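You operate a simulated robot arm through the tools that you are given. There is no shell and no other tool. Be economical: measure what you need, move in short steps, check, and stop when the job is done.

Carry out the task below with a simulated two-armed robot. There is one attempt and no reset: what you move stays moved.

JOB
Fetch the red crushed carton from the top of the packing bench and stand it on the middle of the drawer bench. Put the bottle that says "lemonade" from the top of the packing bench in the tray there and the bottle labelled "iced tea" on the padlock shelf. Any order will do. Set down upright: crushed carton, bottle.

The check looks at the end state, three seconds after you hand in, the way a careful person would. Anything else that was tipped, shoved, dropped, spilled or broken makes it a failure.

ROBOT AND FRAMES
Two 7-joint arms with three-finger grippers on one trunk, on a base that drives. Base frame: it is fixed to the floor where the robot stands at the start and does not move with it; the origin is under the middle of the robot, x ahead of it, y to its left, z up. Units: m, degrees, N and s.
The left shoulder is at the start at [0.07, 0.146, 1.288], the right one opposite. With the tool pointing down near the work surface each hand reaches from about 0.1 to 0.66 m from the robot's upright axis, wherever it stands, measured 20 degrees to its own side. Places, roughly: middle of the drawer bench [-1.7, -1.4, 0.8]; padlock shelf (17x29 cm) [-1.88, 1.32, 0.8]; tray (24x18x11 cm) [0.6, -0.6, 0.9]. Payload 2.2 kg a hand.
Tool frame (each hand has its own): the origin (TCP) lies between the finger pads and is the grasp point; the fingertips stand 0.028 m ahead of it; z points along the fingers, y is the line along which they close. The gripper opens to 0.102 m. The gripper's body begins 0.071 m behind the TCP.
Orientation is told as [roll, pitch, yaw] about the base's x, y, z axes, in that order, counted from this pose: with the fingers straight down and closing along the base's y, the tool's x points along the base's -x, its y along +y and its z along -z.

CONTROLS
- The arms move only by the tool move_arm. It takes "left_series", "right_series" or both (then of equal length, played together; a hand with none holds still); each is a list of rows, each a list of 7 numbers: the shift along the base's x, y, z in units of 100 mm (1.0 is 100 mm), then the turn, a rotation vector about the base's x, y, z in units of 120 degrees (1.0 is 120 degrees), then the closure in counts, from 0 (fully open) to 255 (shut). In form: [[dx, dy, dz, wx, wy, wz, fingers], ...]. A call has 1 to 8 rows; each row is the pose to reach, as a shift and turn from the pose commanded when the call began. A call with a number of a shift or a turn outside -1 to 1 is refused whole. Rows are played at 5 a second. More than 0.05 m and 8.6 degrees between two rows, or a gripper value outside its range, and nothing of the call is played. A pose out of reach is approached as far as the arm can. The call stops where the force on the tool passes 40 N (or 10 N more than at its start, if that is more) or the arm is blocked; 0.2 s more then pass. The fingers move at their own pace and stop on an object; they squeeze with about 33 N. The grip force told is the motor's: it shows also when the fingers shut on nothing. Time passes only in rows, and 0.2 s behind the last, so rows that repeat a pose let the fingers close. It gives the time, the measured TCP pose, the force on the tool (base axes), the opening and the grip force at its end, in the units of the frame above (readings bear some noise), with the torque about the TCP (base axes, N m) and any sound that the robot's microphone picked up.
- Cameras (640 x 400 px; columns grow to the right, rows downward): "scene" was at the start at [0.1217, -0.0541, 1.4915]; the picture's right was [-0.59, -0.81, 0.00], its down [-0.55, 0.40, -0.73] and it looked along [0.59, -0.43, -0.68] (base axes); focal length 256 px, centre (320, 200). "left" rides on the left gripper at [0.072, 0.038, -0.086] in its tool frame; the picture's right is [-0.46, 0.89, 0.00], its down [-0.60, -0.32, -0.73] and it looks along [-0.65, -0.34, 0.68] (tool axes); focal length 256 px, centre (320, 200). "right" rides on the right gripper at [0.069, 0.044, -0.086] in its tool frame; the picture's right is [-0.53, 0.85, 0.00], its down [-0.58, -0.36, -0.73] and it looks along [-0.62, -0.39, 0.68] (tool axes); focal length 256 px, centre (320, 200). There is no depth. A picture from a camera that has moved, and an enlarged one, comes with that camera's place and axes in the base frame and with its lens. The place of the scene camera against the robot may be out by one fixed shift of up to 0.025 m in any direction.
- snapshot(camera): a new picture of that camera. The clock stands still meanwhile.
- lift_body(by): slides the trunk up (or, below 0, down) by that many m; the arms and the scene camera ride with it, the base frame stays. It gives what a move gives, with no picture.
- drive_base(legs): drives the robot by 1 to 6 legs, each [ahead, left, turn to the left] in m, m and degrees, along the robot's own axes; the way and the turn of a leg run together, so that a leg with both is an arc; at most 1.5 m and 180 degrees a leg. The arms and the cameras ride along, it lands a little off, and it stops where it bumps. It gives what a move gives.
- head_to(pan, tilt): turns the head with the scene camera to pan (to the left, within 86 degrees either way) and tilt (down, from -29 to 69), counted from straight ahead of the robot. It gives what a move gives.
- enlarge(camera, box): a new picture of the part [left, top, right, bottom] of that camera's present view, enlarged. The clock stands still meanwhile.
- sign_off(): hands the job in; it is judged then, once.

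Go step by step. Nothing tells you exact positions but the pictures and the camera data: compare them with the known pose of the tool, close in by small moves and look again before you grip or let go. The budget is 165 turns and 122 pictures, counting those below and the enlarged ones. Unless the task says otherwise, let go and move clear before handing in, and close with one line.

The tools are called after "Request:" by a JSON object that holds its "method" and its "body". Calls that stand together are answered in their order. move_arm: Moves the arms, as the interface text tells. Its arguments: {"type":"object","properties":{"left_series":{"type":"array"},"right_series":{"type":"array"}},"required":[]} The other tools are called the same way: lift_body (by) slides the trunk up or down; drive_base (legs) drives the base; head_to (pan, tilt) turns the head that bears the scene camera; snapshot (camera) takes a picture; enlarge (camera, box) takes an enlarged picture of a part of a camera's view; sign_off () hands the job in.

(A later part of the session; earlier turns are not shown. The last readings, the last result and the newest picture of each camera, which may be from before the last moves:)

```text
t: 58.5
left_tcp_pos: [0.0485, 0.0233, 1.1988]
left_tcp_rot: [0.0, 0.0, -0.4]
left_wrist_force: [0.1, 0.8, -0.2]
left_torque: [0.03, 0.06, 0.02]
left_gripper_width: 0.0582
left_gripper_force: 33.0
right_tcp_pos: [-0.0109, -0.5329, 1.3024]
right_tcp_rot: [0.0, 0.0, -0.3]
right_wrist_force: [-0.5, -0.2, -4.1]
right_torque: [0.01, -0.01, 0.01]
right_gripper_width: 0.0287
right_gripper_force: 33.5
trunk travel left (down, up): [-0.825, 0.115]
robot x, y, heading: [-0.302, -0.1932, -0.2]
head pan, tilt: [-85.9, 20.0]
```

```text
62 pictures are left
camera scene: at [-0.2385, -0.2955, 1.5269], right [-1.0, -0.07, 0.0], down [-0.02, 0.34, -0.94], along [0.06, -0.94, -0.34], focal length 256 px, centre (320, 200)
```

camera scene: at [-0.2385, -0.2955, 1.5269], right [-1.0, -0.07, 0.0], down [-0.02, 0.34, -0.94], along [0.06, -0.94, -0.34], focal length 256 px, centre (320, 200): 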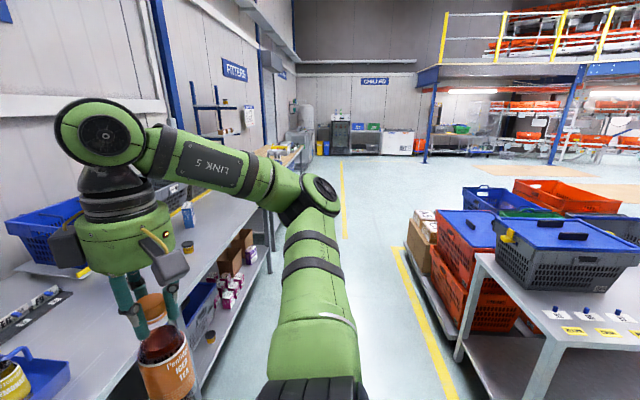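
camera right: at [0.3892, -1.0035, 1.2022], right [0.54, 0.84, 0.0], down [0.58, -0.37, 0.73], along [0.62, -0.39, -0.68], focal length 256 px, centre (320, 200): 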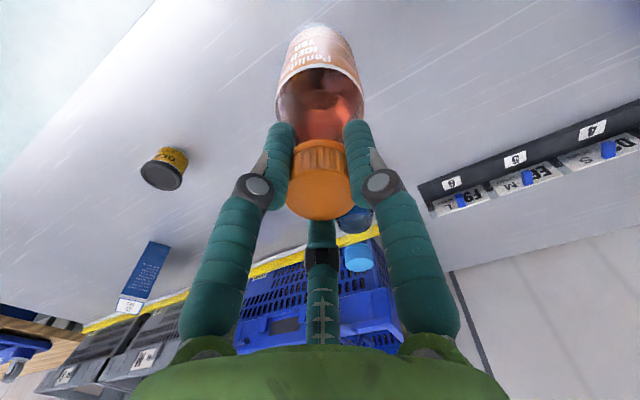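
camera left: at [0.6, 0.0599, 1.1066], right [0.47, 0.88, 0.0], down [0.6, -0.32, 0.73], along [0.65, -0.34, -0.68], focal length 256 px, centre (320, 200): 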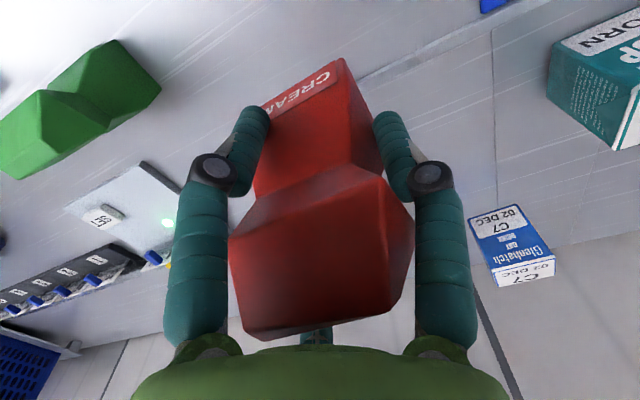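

To the left I see the shelf rack and the padlock board; to the right-behind the drawer bench with crates. Turning round to face it.

Request:
{"method": "drive_base", "body": {"legs": [[-0.1, 0, 0], [0, 0, 180]]}}

Request:
{"method": "head_to", "body": {"pan": 0, "tilt": 25}}

Request:
{"method": "snapshot", "body": {"camera": "scene"}}

Request:
{"method": "head_to", "body": {"pan": 40, "tilt": 30}}

Request:
{"method": "snapshot", "body": {"camera": "scene"}}

Request:
{"method": "head_to", "body": {"pan": -40, "tilt": 25}}

Request:
{"method": "snapshot", "body": {"camera": "scene"}}

```text
t: 67.1
left_tcp_pos: [-0.7432, -0.4232, 1.1987]
left_tcp_rot: [0.0, 0.0, -179.1]
left_wrist_force: [-0.8, -0.1, -1.2]
left_torque: [-0.02, -0.02, -0.02]
left_gripper_width: 0.058
left_gripper_force: 32.9
right_tcp_pos: [-0.6962, 0.1354, 1.3025]
right_tcp_rot: [0.2, 0.1, -179.2]
right_wrist_force: [0.1, 0.2, -4.8]
right_torque: [0.0, -0.01, 0.01]
right_gripper_width: 0.029
right_gripper_force: 33.4
trunk travel left (down, up): [-0.825, 0.115]
robot x, y, heading: [-0.4002, -0.1945, -179.0]
head pan, tilt: [-85.9, 20.0]
```

```text
t: 68.7
left_tcp_pos: [-0.7437, -0.4239, 1.1988]
left_tcp_rot: [0.0, 0.1, -179.1]
left_wrist_force: [0.2, 0.8, 0.7]
left_torque: [0.02, 0.0, 0.02]
left_gripper_width: 0.0579
left_gripper_force: 32.9
right_tcp_pos: [-0.6956, 0.1352, 1.3031]
right_tcp_rot: [0.1, 0.0, -179.0]
right_wrist_force: [0.0, 0.5, -4.7]
right_torque: [-0.01, 0.04, -0.01]
right_gripper_width: 0.0285
right_gripper_force: 33.2
trunk travel left (down, up): [-0.825, 0.115]
robot x, y, heading: [-0.4048, -0.1957, -179.3]
head pan, tilt: [0.0, 25.0]
```

```text
61 pictures are left
camera scene: at [-0.5385, -0.2032, 1.5188], right [-0.02, 1.0, 0.0], down [0.42, 0.01, -0.91], along [-0.91, -0.01, -0.42], focal length 256 px, centre (320, 200)
```

scene: 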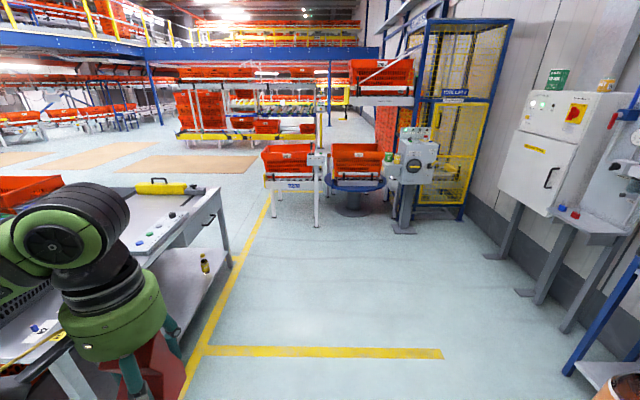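

```text
t: 69.8
left_tcp_pos: [-0.7432, -0.4228, 1.1995]
left_tcp_rot: [-0.1, -0.1, -179.0]
left_wrist_force: [0.5, -0.9, -1.0]
left_torque: [-0.06, 0.0, 0.04]
left_gripper_width: 0.0579
left_gripper_force: 32.8
right_tcp_pos: [-0.6946, 0.134, 1.3027]
right_tcp_rot: [0.0, 0.0, -179.1]
right_wrist_force: [0.3, -0.9, -3.9]
right_torque: [0.02, -0.01, 0.02]
right_gripper_width: 0.0285
right_gripper_force: 33.1
trunk travel left (down, up): [-0.825, 0.115]
robot x, y, heading: [-0.4003, -0.1958, -179.2]
head pan, tilt: [40.0, 30.0]
```

```text
60 pictures are left
camera scene: at [-0.5147, -0.2609, 1.5108], right [-0.66, 0.76, 0.0], down [0.38, 0.33, -0.87], along [-0.65, -0.57, -0.5], focal length 256 px, centre (320, 200)
```

scene: 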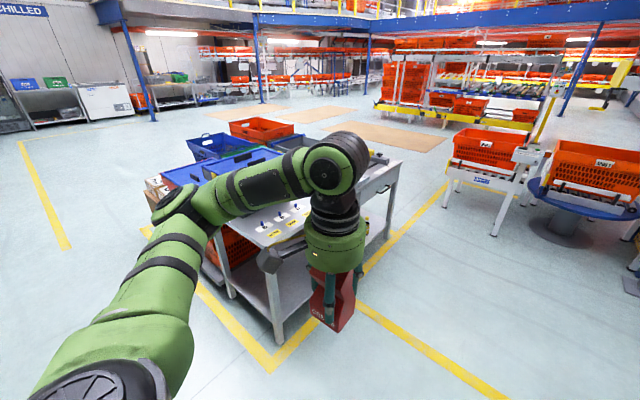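

```text
t: 71.3
left_tcp_pos: [-0.7428, -0.4239, 1.1988]
left_tcp_rot: [-0.1, 0.0, -179.1]
left_wrist_force: [0.3, 0.9, 0.0]
left_torque: [0.06, 0.01, -0.02]
left_gripper_width: 0.0576
left_gripper_force: 33.2
right_tcp_pos: [-0.6955, 0.1346, 1.3021]
right_tcp_rot: [0.0, 0.1, -179.1]
right_wrist_force: [-0.1, 0.9, -4.2]
right_torque: [0.0, -0.01, 0.04]
right_gripper_width: 0.0286
right_gripper_force: 33.3
trunk travel left (down, up): [-0.825, 0.115]
robot x, y, heading: [-0.404, -0.1927, -179.2]
head pan, tilt: [-40.0, 25.0]
```

```text
59 pictures are left
camera scene: at [-0.518, -0.1438, 1.5188], right [0.63, 0.78, 0.0], down [0.33, -0.27, -0.91], along [-0.7, 0.57, -0.42], focal length 256 px, centre (320, 200)
```

scene: 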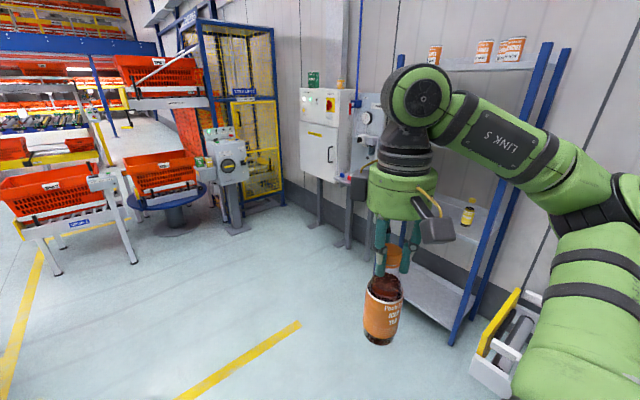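

The drawer bench's +y edge runs along y≈−0.95 from x≈−1.05 to −2.26. I drive along to about x=−1.75 and turn to face it.

Request:
{"method": "drive_base", "body": {"legs": [[1.4, 0, 0], [0, 0, 89.2]]}}

Request:
{"method": "head_to", "body": {"pan": 0, "tilt": 40}}

Request:
{"method": "snapshot", "body": {"camera": "scene"}}

Request:
{"method": "snapshot", "body": {"camera": "left"}}

```text
t: 82.0
left_tcp_pos: [-1.5565, -0.5654, 1.1988]
left_tcp_rot: [-0.1, 0.0, -89.6]
left_wrist_force: [1.0, 0.9, 0.2]
left_torque: [0.02, 0.04, -0.04]
left_gripper_width: 0.0576
left_gripper_force: 32.8
right_tcp_pos: [-2.1162, -0.5132, 1.3028]
right_tcp_rot: [-0.1, 0.0, -89.7]
right_wrist_force: [0.1, -0.3, -5.0]
right_torque: [0.01, -0.02, 0.02]
right_gripper_width: 0.0286
right_gripper_force: 33.3
trunk travel left (down, up): [-0.825, 0.115]
robot x, y, heading: [-1.7826, -0.2216, -89.6]
head pan, tilt: [-40.0, 25.0]
```

```text
t: 83.0
left_tcp_pos: [-1.5575, -0.5654, 1.2005]
left_tcp_rot: [0.0, 0.0, -89.6]
left_wrist_force: [-0.1, 1.2, -1.1]
left_torque: [0.01, -0.01, -0.01]
left_gripper_width: 0.0576
left_gripper_force: 33.1
right_tcp_pos: [-2.1158, -0.5133, 1.3024]
right_tcp_rot: [0.0, 0.1, -89.7]
right_wrist_force: [1.0, -0.5, -4.1]
right_torque: [0.04, -0.03, -0.01]
right_gripper_width: 0.0286
right_gripper_force: 32.9
trunk travel left (down, up): [-0.825, 0.115]
robot x, y, heading: [-1.7811, -0.2247, -89.7]
head pan, tilt: [0.0, 40.0]
```

```text
58 pictures are left
camera scene: at [-1.7759, -0.3618, 1.4955], right [-1.0, -0.01, 0.0], down [0.0, 0.64, -0.77], along [0.0, -0.77, -0.64], focal length 256 px, centre (320, 200)
```

scene: 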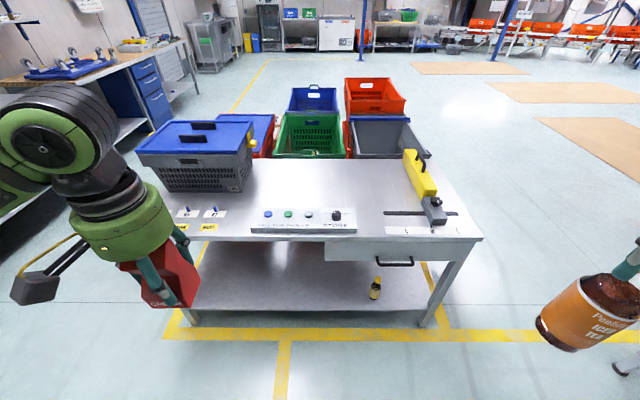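

```text
57 pictures are left
camera left: at [-1.5194, -0.4941, 1.2855], right [0.89, -0.46, 0.0], down [-0.31, -0.61, 0.73], along [-0.34, -0.65, -0.68], focal length 256 px, centre (320, 200)
```

left: 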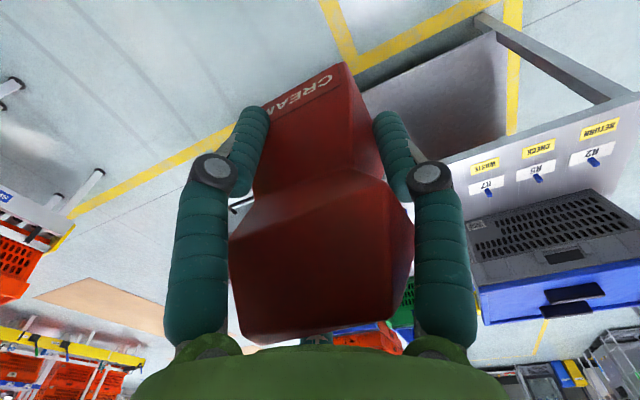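

The bench top spans x −2.38…−1.17, y −1.58…−1.0, z≈0.78, so its middle is about [−1.76,−1.3]; the spot is empty. I drive closer and slightly right so the left hand can reach.

Request:
{"method": "drive_base", "body": {"legs": [[0, -0.17, 0], [0.4, 0, 0]]}}

Request:
{"method": "head_to", "body": {"pan": 10, "tilt": 50}}

Request:
{"method": "snapshot", "body": {"camera": "scene"}}

Request:
{"method": "snapshot", "body": {"camera": "left"}}

```text
t: 86.6
left_tcp_pos: [-1.7209, -0.9661, 1.1992]
left_tcp_rot: [0.0, -0.2, -89.3]
left_wrist_force: [0.2, 1.0, -0.9]
left_torque: [-0.01, 0.01, -0.02]
left_gripper_width: 0.058
left_gripper_force: 32.8
right_tcp_pos: [-2.279, -0.9145, 1.3021]
right_tcp_rot: [0.0, -0.1, -89.3]
right_wrist_force: [0.5, 0.1, -3.9]
right_torque: [0.0, -0.03, -0.01]
right_gripper_width: 0.0287
right_gripper_force: 32.7
trunk travel left (down, up): [-0.825, 0.115]
robot x, y, heading: [-1.9469, -0.623, -89.3]
head pan, tilt: [0.0, 40.0]
```

```text
t: 87.3
left_tcp_pos: [-1.7212, -0.9664, 1.199]
left_tcp_rot: [0.0, 0.0, -89.4]
left_wrist_force: [-0.1, 0.2, -0.2]
left_torque: [0.01, -0.01, 0.03]
left_gripper_width: 0.0579
left_gripper_force: 33.2
right_tcp_pos: [-2.2792, -0.9165, 1.3025]
right_tcp_rot: [0.0, 0.0, -89.4]
right_wrist_force: [0.2, 0.1, -4.4]
right_torque: [0.0, 0.0, 0.03]
right_gripper_width: 0.0284
right_gripper_force: 33.0
trunk travel left (down, up): [-0.825, 0.115]
robot x, y, heading: [-1.9464, -0.6227, -89.4]
head pan, tilt: [10.0, 50.0]
```

```text
56 pictures are left
camera scene: at [-1.9276, -0.7546, 1.4813], right [-0.98, -0.18, 0.0], down [-0.14, 0.75, -0.64], along [0.12, -0.63, -0.77], focal length 256 px, centre (320, 200)
```

scene: 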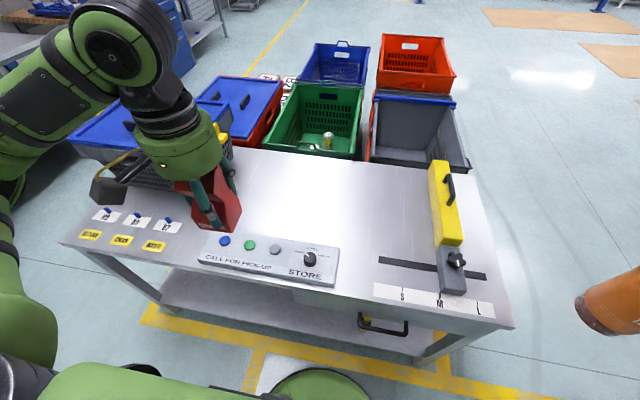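

```text
55 pictures are left
camera left: at [-1.6837, -0.8949, 1.2854], right [0.89, -0.46, 0.0], down [-0.31, -0.61, 0.73], along [-0.33, -0.65, -0.68], focal length 256 px, centre (320, 200)
```

left: 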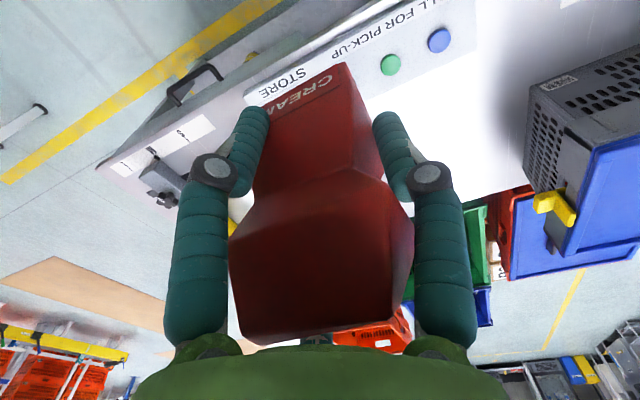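

Bench middle from this closer view: about [−1.705,−1.31]. A little closer is needed for reach; base clearance to the bench's lower shelf is ~13 cm, so I advance 7 cm.

Request:
{"method": "drive_base", "body": {"legs": [[0.07, 0.04, 0]]}}

Request:
{"method": "move_arm", "body": {"left_series": [[0, -0.4, 0, 0, 0, 0, 255], [0, -0.8, 0, 0, 0, 0, 255], [0, -1.0, -0.3, 0, 0, 0, 255], [0, -1.0, -0.7, 0, 0, 0, 255]]}}

```text
t: 88.4
left_tcp_pos: [-1.6837, -1.0308, 1.2007]
left_tcp_rot: [0.2, -0.3, -89.4]
left_wrist_force: [-0.6, 1.0, 0.0]
left_torque: [-0.07, -0.01, 0.02]
left_gripper_width: 0.0577
left_gripper_force: 32.9
right_tcp_pos: [-2.2432, -0.9785, 1.3032]
right_tcp_rot: [0.2, -0.2, -89.4]
right_wrist_force: [-0.2, 2.1, -4.2]
right_torque: [-0.02, -0.02, 0.03]
right_gripper_width: 0.029
right_gripper_force: 32.6
trunk travel left (down, up): [-0.825, 0.115]
robot x, y, heading: [-1.9057, -0.6895, -89.3]
head pan, tilt: [10.0, 50.0]
```

```text
t: 89.4
left_tcp_pos: [-1.6809, -1.1342, 1.1297]
left_tcp_rot: [-0.1, -0.1, -89.3]
left_wrist_force: [-0.5, 0.4, -0.9]
left_torque: [-0.02, 0.01, -0.01]
left_gripper_width: 0.0575
left_gripper_force: 33.1
right_tcp_pos: [-2.2379, -0.986, 1.303]
right_tcp_rot: [0.0, 0.0, -89.2]
right_wrist_force: [0.6, 0.6, -5.0]
right_torque: [0.0, 0.01, -0.03]
right_gripper_width: 0.0288
right_gripper_force: 32.9
trunk travel left (down, up): [-0.825, 0.115]
robot x, y, heading: [-1.9069, -0.6904, -89.6]
head pan, tilt: [10.0, 50.0]
```

Continuing forward and down over the middle.

Request:
{"method": "move_arm", "body": {"left_series": [[-0.1, -0.4, 0, 0, 0, 0, 255], [-0.2, -0.8, -0.1, 0, 0, 0, 255], [-0.2, -1.0, -0.4, 0, 0, 0, 255], [-0.2, -1.0, -0.7, 0, 0, 0, 255]]}}

Request:
{"method": "move_arm", "body": {"left_series": [[0, -0.4, 0, 0, 0, 0, 255], [0, -0.8, -0.1, 0, 0, 0, 255], [0, -0.85, -0.5, 0, 0, 0, 255], [0, -0.85, -0.8, 0, 0, 0, 255], [0, -0.85, -0.8, 0, 0, 0, 255]]}}

Request:
{"method": "snapshot", "body": {"camera": "scene"}}

Request:
{"method": "snapshot", "body": {"camera": "left"}}

```text
t: 90.4
left_tcp_pos: [-1.7012, -1.2369, 1.0591]
left_tcp_rot: [-0.1, 0.0, -89.4]
left_wrist_force: [0.7, -0.8, -0.6]
left_torque: [0.02, -0.02, 0.0]
left_gripper_width: 0.0579
left_gripper_force: 32.7
right_tcp_pos: [-2.2391, -0.9856, 1.3025]
right_tcp_rot: [0.0, 0.1, -89.3]
right_wrist_force: [0.4, 0.7, -4.7]
right_torque: [-0.02, 0.0, -0.07]
right_gripper_width: 0.0285
right_gripper_force: 33.1
trunk travel left (down, up): [-0.825, 0.115]
robot x, y, heading: [-1.9054, -0.6923, -89.1]
head pan, tilt: [10.0, 50.0]
```

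```text
t: 91.6
left_tcp_pos: [-1.7009, -1.322, 0.9816]
left_tcp_rot: [-0.1, 0.0, -89.5]
left_wrist_force: [-0.8, -0.3, 0.3]
left_torque: [0.0, -0.04, 0.03]
left_gripper_width: 0.0577
left_gripper_force: 32.6
right_tcp_pos: [-2.2403, -0.9842, 1.3013]
right_tcp_rot: [0.0, 0.1, -89.3]
right_wrist_force: [0.6, 1.1, -3.5]
right_torque: [-0.04, -0.01, 0.01]
right_gripper_width: 0.0288
right_gripper_force: 33.4
trunk travel left (down, up): [-0.825, 0.115]
robot x, y, heading: [-1.9062, -0.6918, -89.3]
head pan, tilt: [10.0, 50.0]
```

```text
54 pictures are left
camera scene: at [-1.888, -0.8236, 1.4813], right [-0.98, -0.19, 0.0], down [-0.14, 0.75, -0.64], along [0.12, -0.63, -0.77], focal length 256 px, centre (320, 200)
```

scene: 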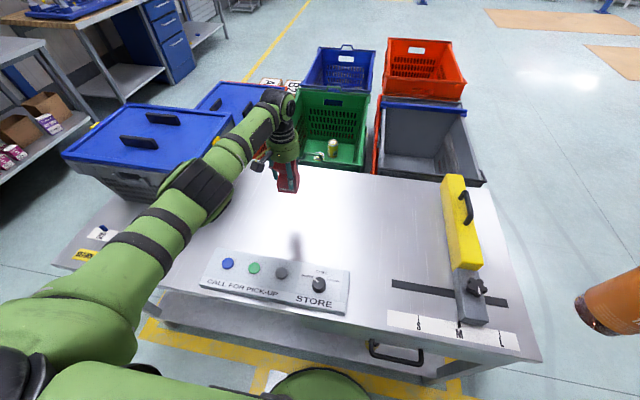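

```text
53 pictures are left
camera left: at [-1.6638, -1.249, 1.066], right [0.89, -0.46, 0.0], down [-0.31, -0.61, 0.73], along [-0.33, -0.65, -0.68], focal length 256 px, centre (320, 200)
```

left: 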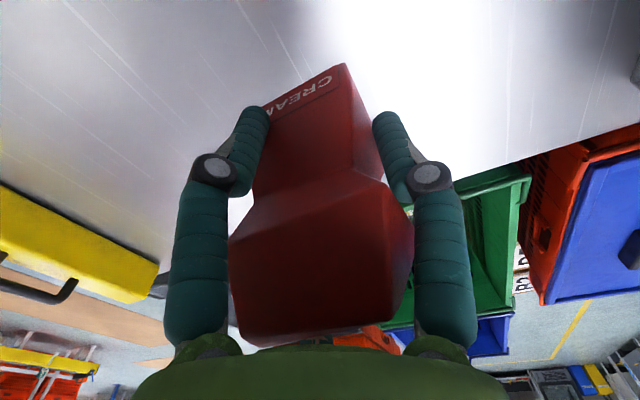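

Landing spot projects onto the clear middle of the bench top. Lowering.

Request:
{"method": "move_arm", "body": {"left_series": [[0, 0, -0.4, 0, 0, 0, 255], [0, 0, -0.7, 0, 0, 0, 255], [0, 0, -0.9, 0, 0, 0, 255], [0, 0, -0.9, 0, 0, 0, 255]]}}

Request:
{"method": "enlarge", "body": {"camera": "scene", "box": [210, 120, 370, 245]}}

Request:
{"method": "snapshot", "body": {"camera": "left"}}

```text
t: 92.6
left_tcp_pos: [-1.6999, -1.3129, 0.8902]
left_tcp_rot: [0.0, -0.1, -89.4]
left_wrist_force: [-0.2, -0.2, -0.6]
left_torque: [-0.02, 0.03, 0.0]
left_gripper_width: 0.0576
left_gripper_force: 33.0
left hand out of reach, approached as far as the arm can: row 3, 4
right_tcp_pos: [-2.239, -0.9854, 1.3019]
right_tcp_rot: [0.0, 0.0, -89.4]
right_wrist_force: [0.4, 0.0, -4.1]
right_torque: [0.01, -0.04, 0.01]
right_gripper_width: 0.0288
right_gripper_force: 32.2
trunk travel left (down, up): [-0.825, 0.115]
robot x, y, heading: [-1.9067, -0.6906, -89.3]
head pan, tilt: [10.0, 50.0]
```

```text
3.20 times, centred on (290, 182) of scene
camera zoom: at [-1.8874, -0.8235, 1.4813], right [-0.98, -0.19, 0.0], down [-0.14, 0.75, -0.64], along [0.12, -0.63, -0.77], focal length 818 px, centre (416, 256)
```

zoom: 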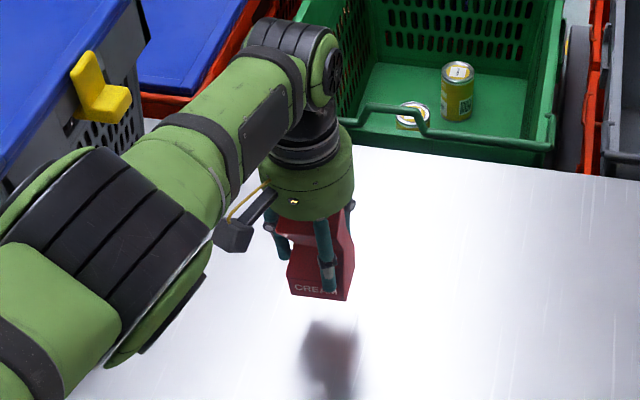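

```text
51 pictures are left
camera left: at [-1.6631, -1.2407, 0.9769], right [0.89, -0.46, 0.0], down [-0.31, -0.61, 0.73], along [-0.33, -0.65, -0.68], focal length 256 px, centre (320, 200)
```

left: 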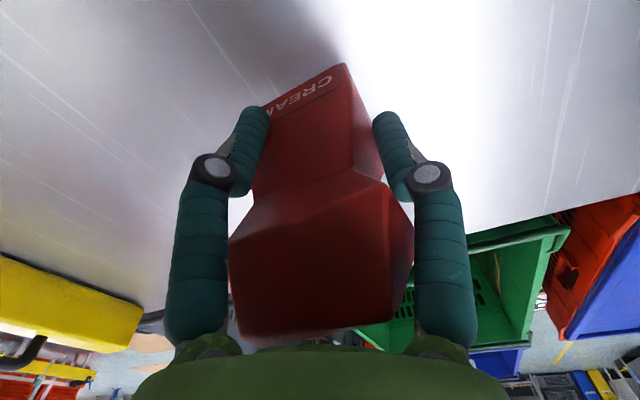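

Arm is at its limit, so I'll lower with the trunk instead, which is purely vertical. Carton bottom is about 2–3 cm above the top.

Request:
{"method": "lift_body", "body": {"by": -0.015}}

Request:
{"method": "enlarge", "body": {"camera": "scene", "box": [210, 120, 370, 245]}}

```text
t: 93.2
left_tcp_pos: [-1.7002, -1.3137, 0.8751]
left_tcp_rot: [0.0, 0.0, -89.4]
left_wrist_force: [-0.7, -0.3, -0.2]
left_torque: [0.01, 0.02, 0.05]
left_gripper_width: 0.0576
left_gripper_force: 33.0
right_tcp_pos: [-2.2394, -0.9851, 1.2867]
right_tcp_rot: [0.0, 0.1, -89.5]
right_wrist_force: [0.0, -0.6, -4.7]
right_torque: [0.03, 0.0, -0.02]
right_gripper_width: 0.0288
right_gripper_force: 32.9
trunk travel left (down, up): [-0.81, 0.13]
robot x, y, heading: [-1.9045, -0.6953, -89.2]
head pan, tilt: [10.0, 50.0]
```

```text
3.20 times, centred on (290, 182) of scene
camera zoom: at [-1.8876, -0.8237, 1.4662], right [-0.98, -0.19, 0.0], down [-0.14, 0.75, -0.64], along [0.12, -0.63, -0.77], focal length 818 px, centre (416, 256)
```

zoom: 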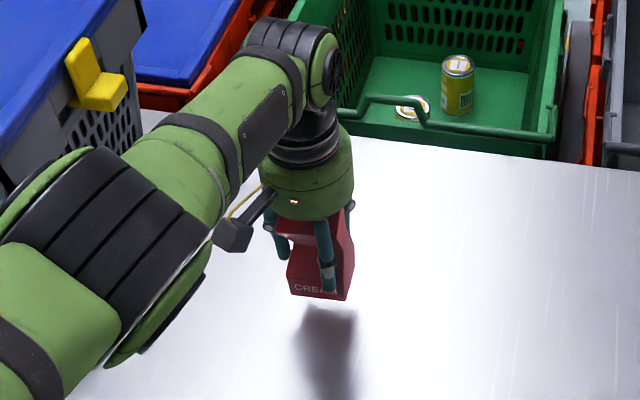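

Roughly 1 cm left by the reflection. Lowering in small steps.

Request:
{"method": "lift_body", "body": {"by": -0.007}}

Request:
{"method": "lift_body", "body": {"by": -0.003}}

Request:
{"method": "enlarge", "body": {"camera": "scene", "box": [250, 160, 330, 220]}}

```text
t: 93.8
left_tcp_pos: [-1.7001, -1.3131, 0.8687]
left_tcp_rot: [-0.1, 0.0, -89.5]
left_wrist_force: [0.0, 0.5, -0.7]
left_torque: [-0.02, 0.0, -0.04]
left_gripper_width: 0.0578
left_gripper_force: 33.3
right_tcp_pos: [-2.2391, -0.9855, 1.2798]
right_tcp_rot: [0.1, 0.1, -89.4]
right_wrist_force: [0.5, -0.6, -4.0]
right_torque: [0.02, 0.0, -0.05]
right_gripper_width: 0.0287
right_gripper_force: 32.8
trunk travel left (down, up): [-0.803, 0.137]
robot x, y, heading: [-1.9056, -0.693, -89.4]
head pan, tilt: [10.0, 50.0]
```

```text
t: 94.3
left_tcp_pos: [-1.7001, -1.3128, 0.8654]
left_tcp_rot: [0.1, 0.0, -89.3]
left_wrist_force: [-0.5, 1.3, -0.4]
left_torque: [0.0, 0.01, 0.03]
left_gripper_width: 0.0578
left_gripper_force: 33.1
right_tcp_pos: [-2.2396, -0.9854, 1.2776]
right_tcp_rot: [0.0, 0.2, -89.4]
right_wrist_force: [0.9, 0.1, -4.7]
right_torque: [0.02, 0.0, 0.02]
right_gripper_width: 0.0289
right_gripper_force: 32.8
trunk travel left (down, up): [-0.8, 0.14]
robot x, y, heading: [-1.9086, -0.6919, -89.4]
head pan, tilt: [10.0, 50.0]
```

```text
6.67 times, centred on (290, 190) of scene
camera zoom: at [-1.8876, -0.8238, 1.4562], right [-0.98, -0.19, 0.0], down [-0.14, 0.75, -0.64], along [0.12, -0.63, -0.77], focal length 1703 px, centre (520, 267)
```

zoom: 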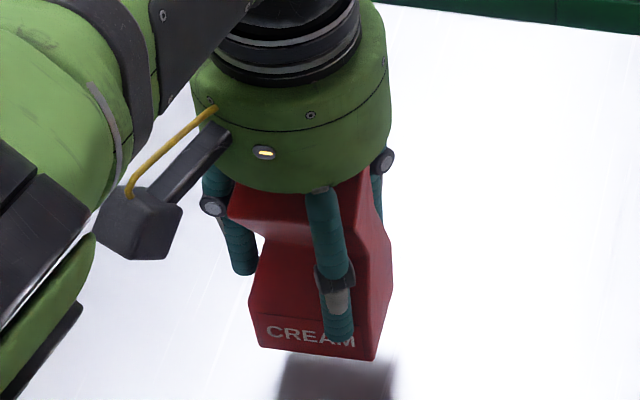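

Request:
{"method": "lift_body", "body": {"by": -0.003}}

Request:
{"method": "lift_body", "body": {"by": -0.002}}

```text
t: 94.8
left_tcp_pos: [-1.6999, -1.313, 0.8628]
left_tcp_rot: [0.0, 0.0, -89.4]
left_wrist_force: [-0.6, -0.2, -0.3]
left_torque: [0.05, 0.03, 0.02]
left_gripper_width: 0.0577
left_gripper_force: 32.8
right_tcp_pos: [-2.2389, -0.986, 1.2743]
right_tcp_rot: [0.0, 0.1, -89.4]
right_wrist_force: [0.0, 0.1, -4.3]
right_torque: [-0.02, 0.01, 0.04]
right_gripper_width: 0.0287
right_gripper_force: 33.1
trunk travel left (down, up): [-0.797, 0.143]
robot x, y, heading: [-1.904, -0.6916, -89.5]
head pan, tilt: [10.0, 50.0]
```

```text
t: 95.3
left_tcp_pos: [-1.7002, -1.3128, 0.8611]
left_tcp_rot: [0.0, 0.0, -89.3]
left_wrist_force: [0.1, 1.2, -0.1]
left_torque: [0.01, 0.01, -0.02]
left_gripper_width: 0.0578
left_gripper_force: 32.3
right_tcp_pos: [-2.2395, -0.9854, 1.2726]
right_tcp_rot: [-0.1, 0.1, -89.4]
right_wrist_force: [-0.6, 0.4, -3.8]
right_torque: [0.02, 0.0, -0.01]
right_gripper_width: 0.0288
right_gripper_force: 32.9
trunk travel left (down, up): [-0.795, 0.145]
robot x, y, heading: [-1.9088, -0.6909, -89.2]
head pan, tilt: [10.0, 50.0]
```

Still no contact; continuing down in 2–3 mm steps.

Request:
{"method": "lift_body", "body": {"by": -0.002}}

Request:
{"method": "lift_body", "body": {"by": -0.002}}

Request:
{"method": "enlarge", "body": {"camera": "scene", "box": [250, 160, 330, 220]}}

```text
t: 95.8
left_tcp_pos: [-1.7007, -1.3132, 0.858]
left_tcp_rot: [0.0, 0.0, -89.4]
left_wrist_force: [-0.5, -0.6, 0.0]
left_torque: [-0.01, -0.01, 0.0]
left_gripper_width: 0.0577
left_gripper_force: 33.0
right_tcp_pos: [-2.2396, -0.9861, 1.2704]
right_tcp_rot: [0.1, 0.0, -89.4]
right_wrist_force: [0.1, -0.2, -4.7]
right_torque: [0.0, -0.04, 0.03]
right_gripper_width: 0.0288
right_gripper_force: 32.5
trunk travel left (down, up): [-0.793, 0.147]
robot x, y, heading: [-1.9031, -0.692, -89.3]
head pan, tilt: [10.0, 50.0]
```

```text
t: 96.4
left_tcp_pos: [-1.701, -1.3133, 0.8565]
left_tcp_rot: [0.0, 0.0, -89.4]
left_wrist_force: [0.3, 0.9, -0.4]
left_torque: [-0.04, 0.03, -0.02]
left_gripper_width: 0.0577
left_gripper_force: 32.9
right_tcp_pos: [-2.2388, -0.9855, 1.2685]
right_tcp_rot: [0.0, 0.1, -89.3]
right_wrist_force: [-0.1, -0.6, -4.1]
right_torque: [0.0, 0.04, 0.03]
right_gripper_width: 0.0288
right_gripper_force: 33.4
trunk travel left (down, up): [-0.791, 0.149]
robot x, y, heading: [-1.9027, -0.6944, -89.5]
head pan, tilt: [10.0, 50.0]
```

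```text
6.67 times, centred on (290, 190) of scene
camera zoom: at [-1.8875, -0.8235, 1.4473], right [-0.98, -0.19, 0.0], down [-0.14, 0.75, -0.64], along [0.12, -0.63, -0.77], focal length 1703 px, centre (520, 267)
```

zoom: 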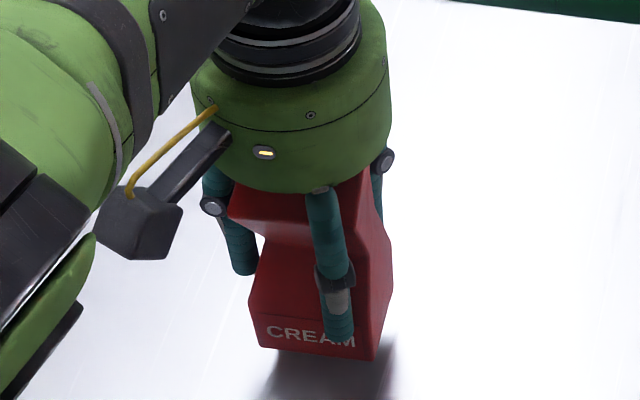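

Request:
{"method": "lift_body", "body": {"by": -0.003}}

Request:
{"method": "lift_body", "body": {"by": -0.003}}

Request:
{"method": "enlarge", "body": {"camera": "scene", "box": [250, 160, 330, 220]}}

```text
t: 96.9
left_tcp_pos: [-1.6999, -1.3125, 0.8536]
left_tcp_rot: [0.0, 0.0, -89.4]
left_wrist_force: [-0.3, 0.2, -1.1]
left_torque: [-0.02, 0.0, 0.02]
left_gripper_width: 0.0575
left_gripper_force: 33.4
right_tcp_pos: [-2.2407, -0.9851, 1.2663]
right_tcp_rot: [0.0, 0.1, -89.4]
right_wrist_force: [0.3, 0.2, -5.2]
right_torque: [0.01, -0.02, 0.0]
right_gripper_width: 0.0287
right_gripper_force: 32.9
trunk travel left (down, up): [-0.788, 0.152]
robot x, y, heading: [-1.9039, -0.6919, -89.4]
head pan, tilt: [10.0, 50.0]
```

```text
t: 97.4
left_tcp_pos: [-1.7003, -1.3128, 0.8502]
left_tcp_rot: [-0.1, -0.1, -89.4]
left_wrist_force: [-0.7, 0.5, 0.2]
left_torque: [0.01, -0.04, 0.0]
left_gripper_width: 0.0577
left_gripper_force: 33.1
right_tcp_pos: [-2.2398, -0.9849, 1.2618]
right_tcp_rot: [0.0, 0.1, -89.4]
right_wrist_force: [1.2, -0.8, -4.6]
right_torque: [0.01, 0.02, -0.01]
right_gripper_width: 0.0288
right_gripper_force: 33.2
trunk travel left (down, up): [-0.785, 0.155]
robot x, y, heading: [-1.9078, -0.6889, -89.5]
head pan, tilt: [10.0, 50.0]
```

```text
6.67 times, centred on (290, 190) of scene
camera zoom: at [-1.8876, -0.8236, 1.4412], right [-0.98, -0.19, 0.0], down [-0.14, 0.75, -0.64], along [0.12, -0.63, -0.77], focal length 1703 px, centre (520, 267)
```

zoom: 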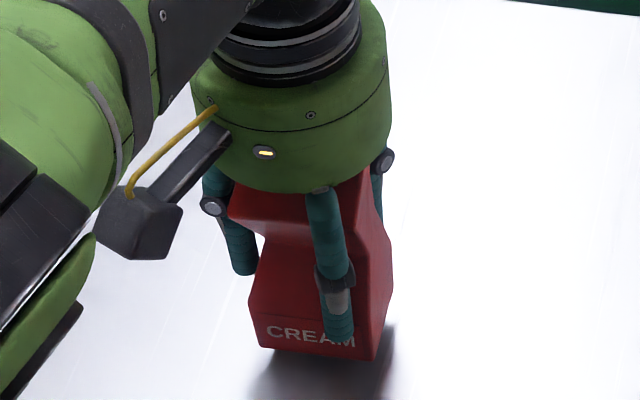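

Request:
{"method": "lift_body", "body": {"by": -0.004}}

Request:
{"method": "lift_body", "body": {"by": -0.003}}

Request:
{"method": "lift_body", "body": {"by": -0.003}}

Request:
{"method": "enlarge", "body": {"camera": "scene", "box": [250, 160, 330, 220]}}

```text
t: 97.9
left_tcp_pos: [-1.701, -1.3123, 0.8472]
left_tcp_rot: [0.0, 0.0, -89.4]
left_wrist_force: [0.3, -0.5, -0.1]
left_torque: [0.03, 0.02, 0.0]
left_gripper_width: 0.0579
left_gripper_force: 33.0
right_tcp_pos: [-2.2399, -0.9856, 1.2583]
right_tcp_rot: [0.0, 0.2, -89.4]
right_wrist_force: [-0.7, 0.3, -3.8]
right_torque: [0.02, 0.01, 0.01]
right_gripper_width: 0.0287
right_gripper_force: 33.0
trunk travel left (down, up): [-0.781, 0.159]
robot x, y, heading: [-1.9075, -0.6917, -89.5]
head pan, tilt: [10.0, 50.0]
```

```text
t: 98.5
left_tcp_pos: [-1.7009, -1.3135, 0.8446]
left_tcp_rot: [0.1, 0.0, -89.4]
left_wrist_force: [0.0, -1.1, 0.2]
left_torque: [-0.01, -0.03, 0.0]
left_gripper_width: 0.0578
left_gripper_force: 33.7
right_tcp_pos: [-2.2396, -0.9854, 1.2551]
right_tcp_rot: [0.0, 0.1, -89.4]
right_wrist_force: [0.5, 0.6, -4.4]
right_torque: [0.02, -0.02, -0.01]
right_gripper_width: 0.0289
right_gripper_force: 33.3
trunk travel left (down, up): [-0.778, 0.162]
robot x, y, heading: [-1.9043, -0.6895, -89.3]
head pan, tilt: [10.0, 50.0]
```

```text
t: 99.0
left_tcp_pos: [-1.7003, -1.3122, 0.8405]
left_tcp_rot: [0.0, 0.0, -89.4]
left_wrist_force: [-0.3, -0.4, -0.5]
left_torque: [-0.01, -0.01, -0.02]
left_gripper_width: 0.0577
left_gripper_force: 33.3
right_tcp_pos: [-2.2392, -0.9858, 1.2531]
right_tcp_rot: [0.0, 0.2, -89.4]
right_wrist_force: [-0.8, 1.0, -4.5]
right_torque: [0.02, 0.01, 0.02]
right_gripper_width: 0.0288
right_gripper_force: 33.3
trunk travel left (down, up): [-0.775, 0.165]
robot x, y, heading: [-1.9017, -0.6925, -89.3]
head pan, tilt: [10.0, 50.0]
```

```text
6.67 times, centred on (290, 190) of scene
camera zoom: at [-1.8876, -0.8236, 1.4312], right [-0.98, -0.19, 0.0], down [-0.14, 0.75, -0.64], along [0.12, -0.63, -0.77], focal length 1703 px, centre (520, 267)
```

zoom: 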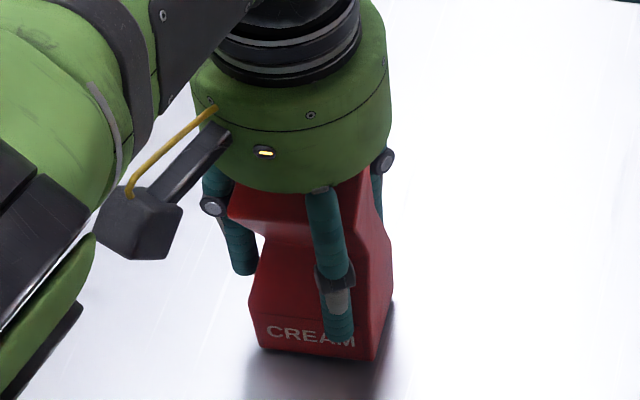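

Very near now by the shadow. A few more small steps.

Request:
{"method": "lift_body", "body": {"by": -0.002}}

Request:
{"method": "lift_body", "body": {"by": -0.002}}

Request:
{"method": "lift_body", "body": {"by": -0.002}}

Request:
{"method": "enlarge", "body": {"camera": "scene", "box": [250, 160, 330, 220]}}

```text
t: 99.5
left_tcp_pos: [-1.701, -1.312, 0.8392]
left_tcp_rot: [0.0, -0.1, -89.4]
left_wrist_force: [-0.2, 0.4, -0.6]
left_torque: [0.01, 0.0, 0.03]
left_gripper_width: 0.0575
left_gripper_force: 33.4
right_tcp_pos: [-2.2388, -0.9865, 1.2502]
right_tcp_rot: [0.0, 0.0, -89.4]
right_wrist_force: [0.3, 0.0, -4.9]
right_torque: [0.02, 0.0, -0.04]
right_gripper_width: 0.0287
right_gripper_force: 33.3
trunk travel left (down, up): [-0.773, 0.167]
robot x, y, heading: [-1.9048, -0.6907, -89.0]
head pan, tilt: [10.0, 50.0]
```

```text
t: 100.0
left_tcp_pos: [-1.7005, -1.3126, 0.8368]
left_tcp_rot: [0.0, 0.0, -89.4]
left_wrist_force: [-0.2, -0.4, 2.1]
left_torque: [0.07, -0.04, 0.0]
left_gripper_width: 0.0575
left_gripper_force: 33.2
right_tcp_pos: [-2.2402, -0.9849, 1.2491]
right_tcp_rot: [0.0, 0.0, -89.4]
right_wrist_force: [0.9, 0.4, -4.1]
right_torque: [0.03, 0.0, 0.03]
right_gripper_width: 0.0287
right_gripper_force: 33.6
trunk travel left (down, up): [-0.771, 0.169]
robot x, y, heading: [-1.9072, -0.6898, -89.3]
head pan, tilt: [10.0, 50.0]
```

```text
t: 100.5
left_tcp_pos: [-1.7002, -1.3125, 0.8369]
left_tcp_rot: [0.0, -0.2, -89.3]
left_wrist_force: [0.6, 0.4, 9.4]
left_torque: [0.24, -0.18, -0.02]
left_gripper_width: 0.0575
left_gripper_force: 32.9
right_tcp_pos: [-2.239, -0.9836, 1.2471]
right_tcp_rot: [0.1, 0.0, -89.4]
right_wrist_force: [-0.3, 0.1, -4.3]
right_torque: [0.03, 0.0, 0.01]
right_gripper_width: 0.0284
right_gripper_force: 32.7
trunk travel left (down, up): [-0.769, 0.171]
robot x, y, heading: [-1.9067, -0.6939, -89.2]
head pan, tilt: [10.0, 50.0]
```

```text
6.67 times, centred on (290, 190) of scene
camera zoom: at [-1.8879, -0.8216, 1.4256], right [-0.98, -0.19, 0.0], down [-0.14, 0.75, -0.64], along [0.12, -0.63, -0.77], focal length 1703 px, centre (520, 267)
```

zoom: 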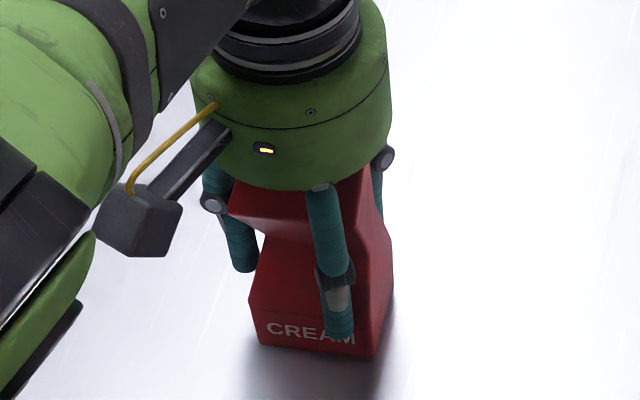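

Carton is in contact with the bench (9 N up). I open the fingers.

Request:
{"method": "move_arm", "body": {"left_series": [[0, 0, 0, 0, 0, 0, 100], [0, 0, 0, 0, 0, 0, 0], [0, 0, 0, 0, 0, 0, 0]]}}

Request:
{"method": "snapshot", "body": {"camera": "left"}}

Request:
{"method": "enlarge", "body": {"camera": "scene", "box": [210, 120, 370, 245]}}

```text
t: 101.3
left_tcp_pos: [-1.7015, -1.313, 0.836]
left_tcp_rot: [-0.1, -0.1, -89.4]
left_wrist_force: [0.5, -0.1, -0.8]
left_torque: [0.02, 0.0, 0.0]
left_gripper_width: 0.102
left_gripper_force: 0.1
right_tcp_pos: [-2.2391, -0.9857, 1.2464]
right_tcp_rot: [0.0, 0.1, -89.4]
right_wrist_force: [-0.1, 0.2, -4.1]
right_torque: [0.01, -0.03, 0.0]
right_gripper_width: 0.0289
right_gripper_force: 32.4
trunk travel left (down, up): [-0.769, 0.171]
robot x, y, heading: [-1.9059, -0.6917, -89.4]
head pan, tilt: [10.0, 50.0]
```

```text
44 pictures are left
camera left: at [-1.6631, -1.2407, 0.921], right [0.89, -0.46, 0.0], down [-0.31, -0.61, 0.73], along [-0.33, -0.65, -0.68], focal length 256 px, centre (320, 200)
```

left: 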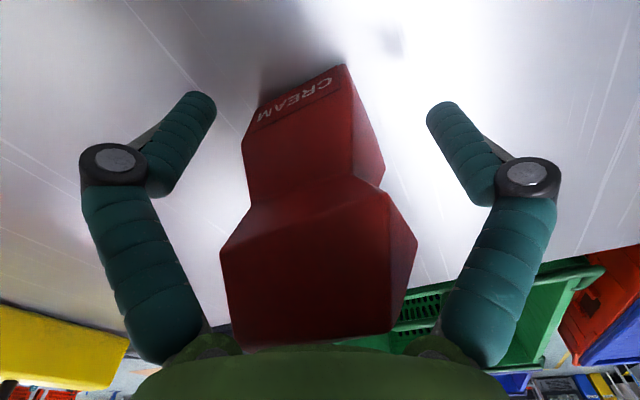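

```text
3.20 times, centred on (290, 182) of scene
camera zoom: at [-1.8874, -0.8235, 1.4253], right [-0.98, -0.19, 0.0], down [-0.14, 0.75, -0.64], along [0.12, -0.63, -0.77], focal length 818 px, centre (416, 256)
```

zoom: 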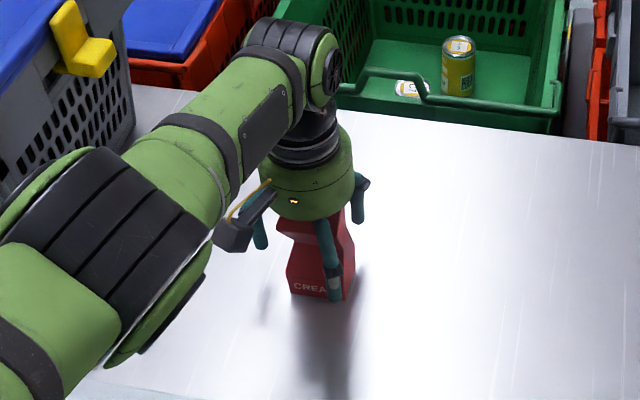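

Released; carton stands. I raise straight up with the trunk by 0.16 m (also restores height), then check.

Request:
{"method": "lift_body", "body": {"by": 0.15}}

Request:
{"method": "snapshot", "body": {"camera": "scene"}}

Request:
{"method": "snapshot", "body": {"camera": "left"}}

```text
t: 103.1
left_tcp_pos: [-1.6995, -1.312, 0.985]
left_tcp_rot: [0.0, -0.1, -89.3]
left_wrist_force: [-0.4, 1.4, 0.3]
left_torque: [0.0, 0.02, -0.01]
left_gripper_width: 0.102
left_gripper_force: 0.0
right_tcp_pos: [-2.2392, -0.9862, 1.3966]
right_tcp_rot: [0.0, 0.0, -89.4]
right_wrist_force: [0.1, 0.1, -3.6]
right_torque: [0.03, 0.0, 0.02]
right_gripper_width: 0.0287
right_gripper_force: 32.7
trunk travel left (down, up): [-0.919, 0.021]
robot x, y, heading: [-1.9063, -0.6888, -89.2]
head pan, tilt: [10.0, 50.0]
```

```text
42 pictures are left
camera scene: at [-1.8876, -0.8234, 1.5752], right [-0.98, -0.19, 0.0], down [-0.14, 0.75, -0.64], along [0.12, -0.63, -0.77], focal length 256 px, centre (320, 200)
```

scene: 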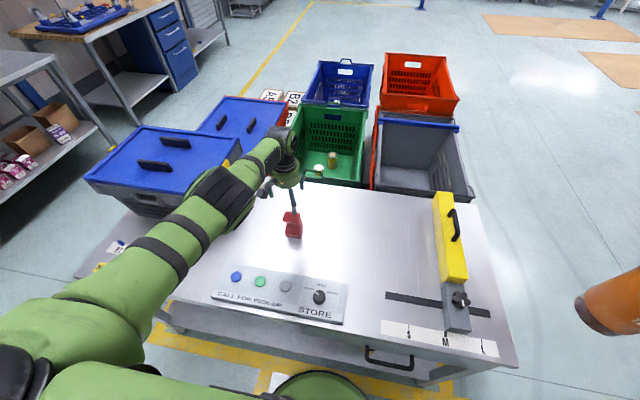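

```text
41 pictures are left
camera left: at [-1.6631, -1.2406, 1.0711], right [0.89, -0.46, 0.0], down [-0.31, -0.61, 0.73], along [-0.33, -0.65, -0.68], focal length 256 px, centre (320, 200)
```

left: 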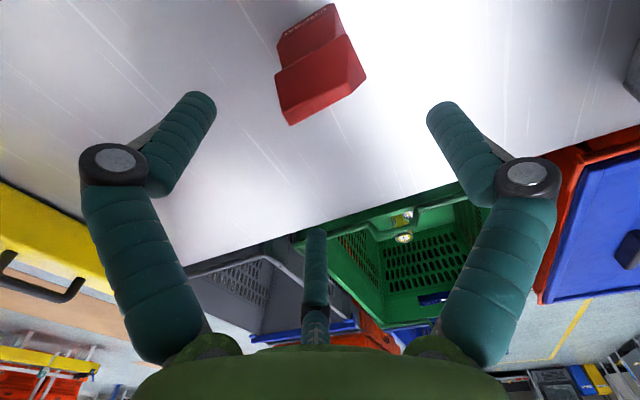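

The carton stands upright in the bench's middle. I raise and retract the left hand, then back off.

Request:
{"method": "move_arm", "body": {"left_series": [[0, 0, 0.4, 0, 0, 0, 0], [0, 0.1, 0.8, 0, 0, 0, 0], [0, 0.5, 1.0, 0, 0, 0, 0], [0, 1.0, 1.0, 0, 0, 0, 0]]}}

Request:
{"method": "move_arm", "body": {"left_series": [[0, 0.4, 0.2, 0, 0, 0, 0], [0, 0.8, 0.4, 0, 0, 0, 0], [0, 1.0, 0.8, 0, 0, 0, 0], [0, 1.0, 1.0, 0, 0, 0, 0]]}}

Request:
{"method": "drive_base", "body": {"legs": [[-0.55, 0, 0], [0, 0, -90]]}}

Request:
{"method": "head_to", "body": {"pan": -60, "tilt": 25}}

Request:
{"method": "snapshot", "body": {"camera": "scene"}}

```text
t: 104.1
left_tcp_pos: [-1.698, -1.2093, 1.0857]
left_tcp_rot: [0.0, -0.1, -89.2]
left_wrist_force: [0.3, 0.6, -0.1]
left_torque: [-0.01, 0.02, -0.03]
left_gripper_width: 0.1022
left_gripper_force: 0.2
right_tcp_pos: [-2.237, -0.9821, 1.3975]
right_tcp_rot: [0.0, -0.1, -89.3]
right_wrist_force: [1.4, 0.1, -4.3]
right_torque: [-0.02, 0.0, 0.01]
right_gripper_width: 0.0289
right_gripper_force: 33.1
trunk travel left (down, up): [-0.919, 0.021]
robot x, y, heading: [-1.904, -0.6895, -89.2]
head pan, tilt: [10.0, 50.0]
```

```text
t: 105.1
left_tcp_pos: [-1.7002, -1.1108, 1.1833]
left_tcp_rot: [0.1, 0.1, -89.3]
left_wrist_force: [0.1, -0.7, 0.3]
left_torque: [0.03, -0.01, 0.01]
left_gripper_width: 0.1021
left_gripper_force: 0.0
right_tcp_pos: [-2.2408, -0.9855, 1.3956]
right_tcp_rot: [0.0, 0.2, -89.4]
right_wrist_force: [0.3, -0.8, -4.5]
right_torque: [0.01, 0.01, -0.04]
right_gripper_width: 0.0286
right_gripper_force: 33.1
trunk travel left (down, up): [-0.919, 0.021]
robot x, y, heading: [-1.9061, -0.6921, -89.1]
head pan, tilt: [10.0, 50.0]
```

```text
t: 112.1
left_tcp_pos: [-2.3358, -0.3385, 1.1843]
left_tcp_rot: [0.0, 0.0, 179.9]
left_wrist_force: [-0.2, 0.9, 0.3]
left_torque: [0.05, 0.01, -0.02]
left_gripper_width: 0.1017
left_gripper_force: 0.0
right_tcp_pos: [-2.2038, 0.1982, 1.3953]
right_tcp_rot: [0.0, -0.1, 180.0]
right_wrist_force: [-0.4, -0.3, -4.1]
right_torque: [0.03, 0.02, 0.0]
right_gripper_width: 0.0287
right_gripper_force: 33.1
trunk travel left (down, up): [-0.919, 0.021]
robot x, y, heading: [-1.9108, -0.1371, -180.1]
head pan, tilt: [10.0, 50.0]
```

```text
t: 113.5
left_tcp_pos: [-2.3344, -0.338, 1.1843]
left_tcp_rot: [0.1, -0.1, 179.9]
left_wrist_force: [-0.3, -0.4, 0.0]
left_torque: [0.01, -0.01, 0.0]
left_gripper_width: 0.1024
left_gripper_force: 0.1
right_tcp_pos: [-2.2026, 0.1993, 1.3967]
right_tcp_rot: [0.0, 0.0, 180.0]
right_wrist_force: [1.0, 0.0, -4.0]
right_torque: [0.0, -0.02, -0.01]
right_gripper_width: 0.0287
right_gripper_force: 33.7
trunk travel left (down, up): [-0.919, 0.021]
robot x, y, heading: [-1.9136, -0.1378, -180.0]
head pan, tilt: [-60.0, 25.0]
```

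```text
40 pictures are left
camera scene: at [-2.0054, -0.0617, 1.6127], right [0.87, 0.5, 0.0], down [0.21, -0.37, -0.91], along [-0.45, 0.78, -0.42], focal length 256 px, centre (320, 200)
```

scene: 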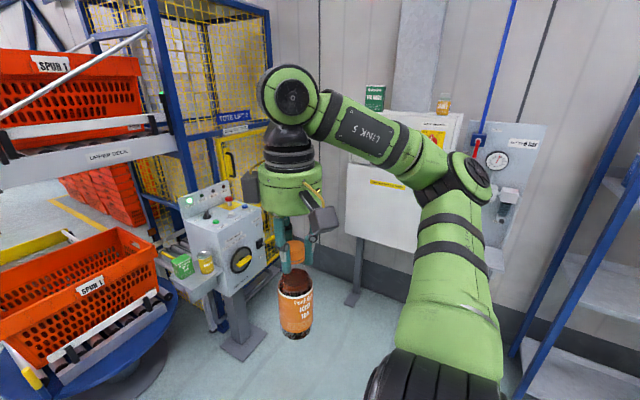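

I turn to face the wall where the padlock shelf is.

Request:
{"method": "drive_base", "body": {"legs": [[0, 0, -90]]}}

Request:
{"method": "head_to", "body": {"pan": -5, "tilt": 28}}

Request:
{"method": "snapshot", "body": {"camera": "scene"}}

```text
t: 117.8
left_tcp_pos: [-2.1117, 0.2861, 1.1842]
left_tcp_rot: [0.0, 0.0, 89.4]
left_wrist_force: [-0.3, -0.4, 0.8]
left_torque: [0.02, 0.02, -0.04]
left_gripper_width: 0.102
left_gripper_force: 0.1
right_tcp_pos: [-1.5754, 0.1491, 1.3968]
right_tcp_rot: [0.0, 0.0, 89.4]
right_wrist_force: [-0.4, 0.8, -4.5]
right_torque: [0.0, 0.01, 0.02]
right_gripper_width: 0.0286
right_gripper_force: 33.2
trunk travel left (down, up): [-0.919, 0.021]
robot x, y, heading: [-1.9134, -0.1402, 89.3]
head pan, tilt: [-60.0, 25.0]
```

```text
t: 119.0
left_tcp_pos: [-2.1114, 0.286, 1.1846]
left_tcp_rot: [0.1, 0.0, 89.4]
left_wrist_force: [0.0, -0.6, -0.1]
left_torque: [-0.01, 0.01, -0.01]
left_gripper_width: 0.102
left_gripper_force: 0.0
right_tcp_pos: [-1.5737, 0.1485, 1.3963]
right_tcp_rot: [-0.1, 0.1, 89.4]
right_wrist_force: [0.3, 0.4, -4.6]
right_torque: [0.0, 0.0, 0.02]
right_gripper_width: 0.0289
right_gripper_force: 33.1
trunk travel left (down, up): [-0.919, 0.021]
robot x, y, heading: [-1.9097, -0.1389, 89.1]
head pan, tilt: [-5.0, 28.0]
```

```text
39 pictures are left
camera scene: at [-1.899, -0.0008, 1.608], right [1.0, -0.1, 0.0], down [-0.05, -0.47, -0.88], along [0.09, 0.88, -0.47], focal length 256 px, centre (320, 200)
```

scene: 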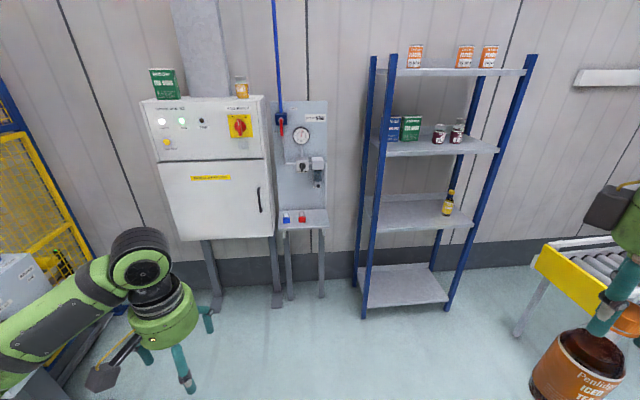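

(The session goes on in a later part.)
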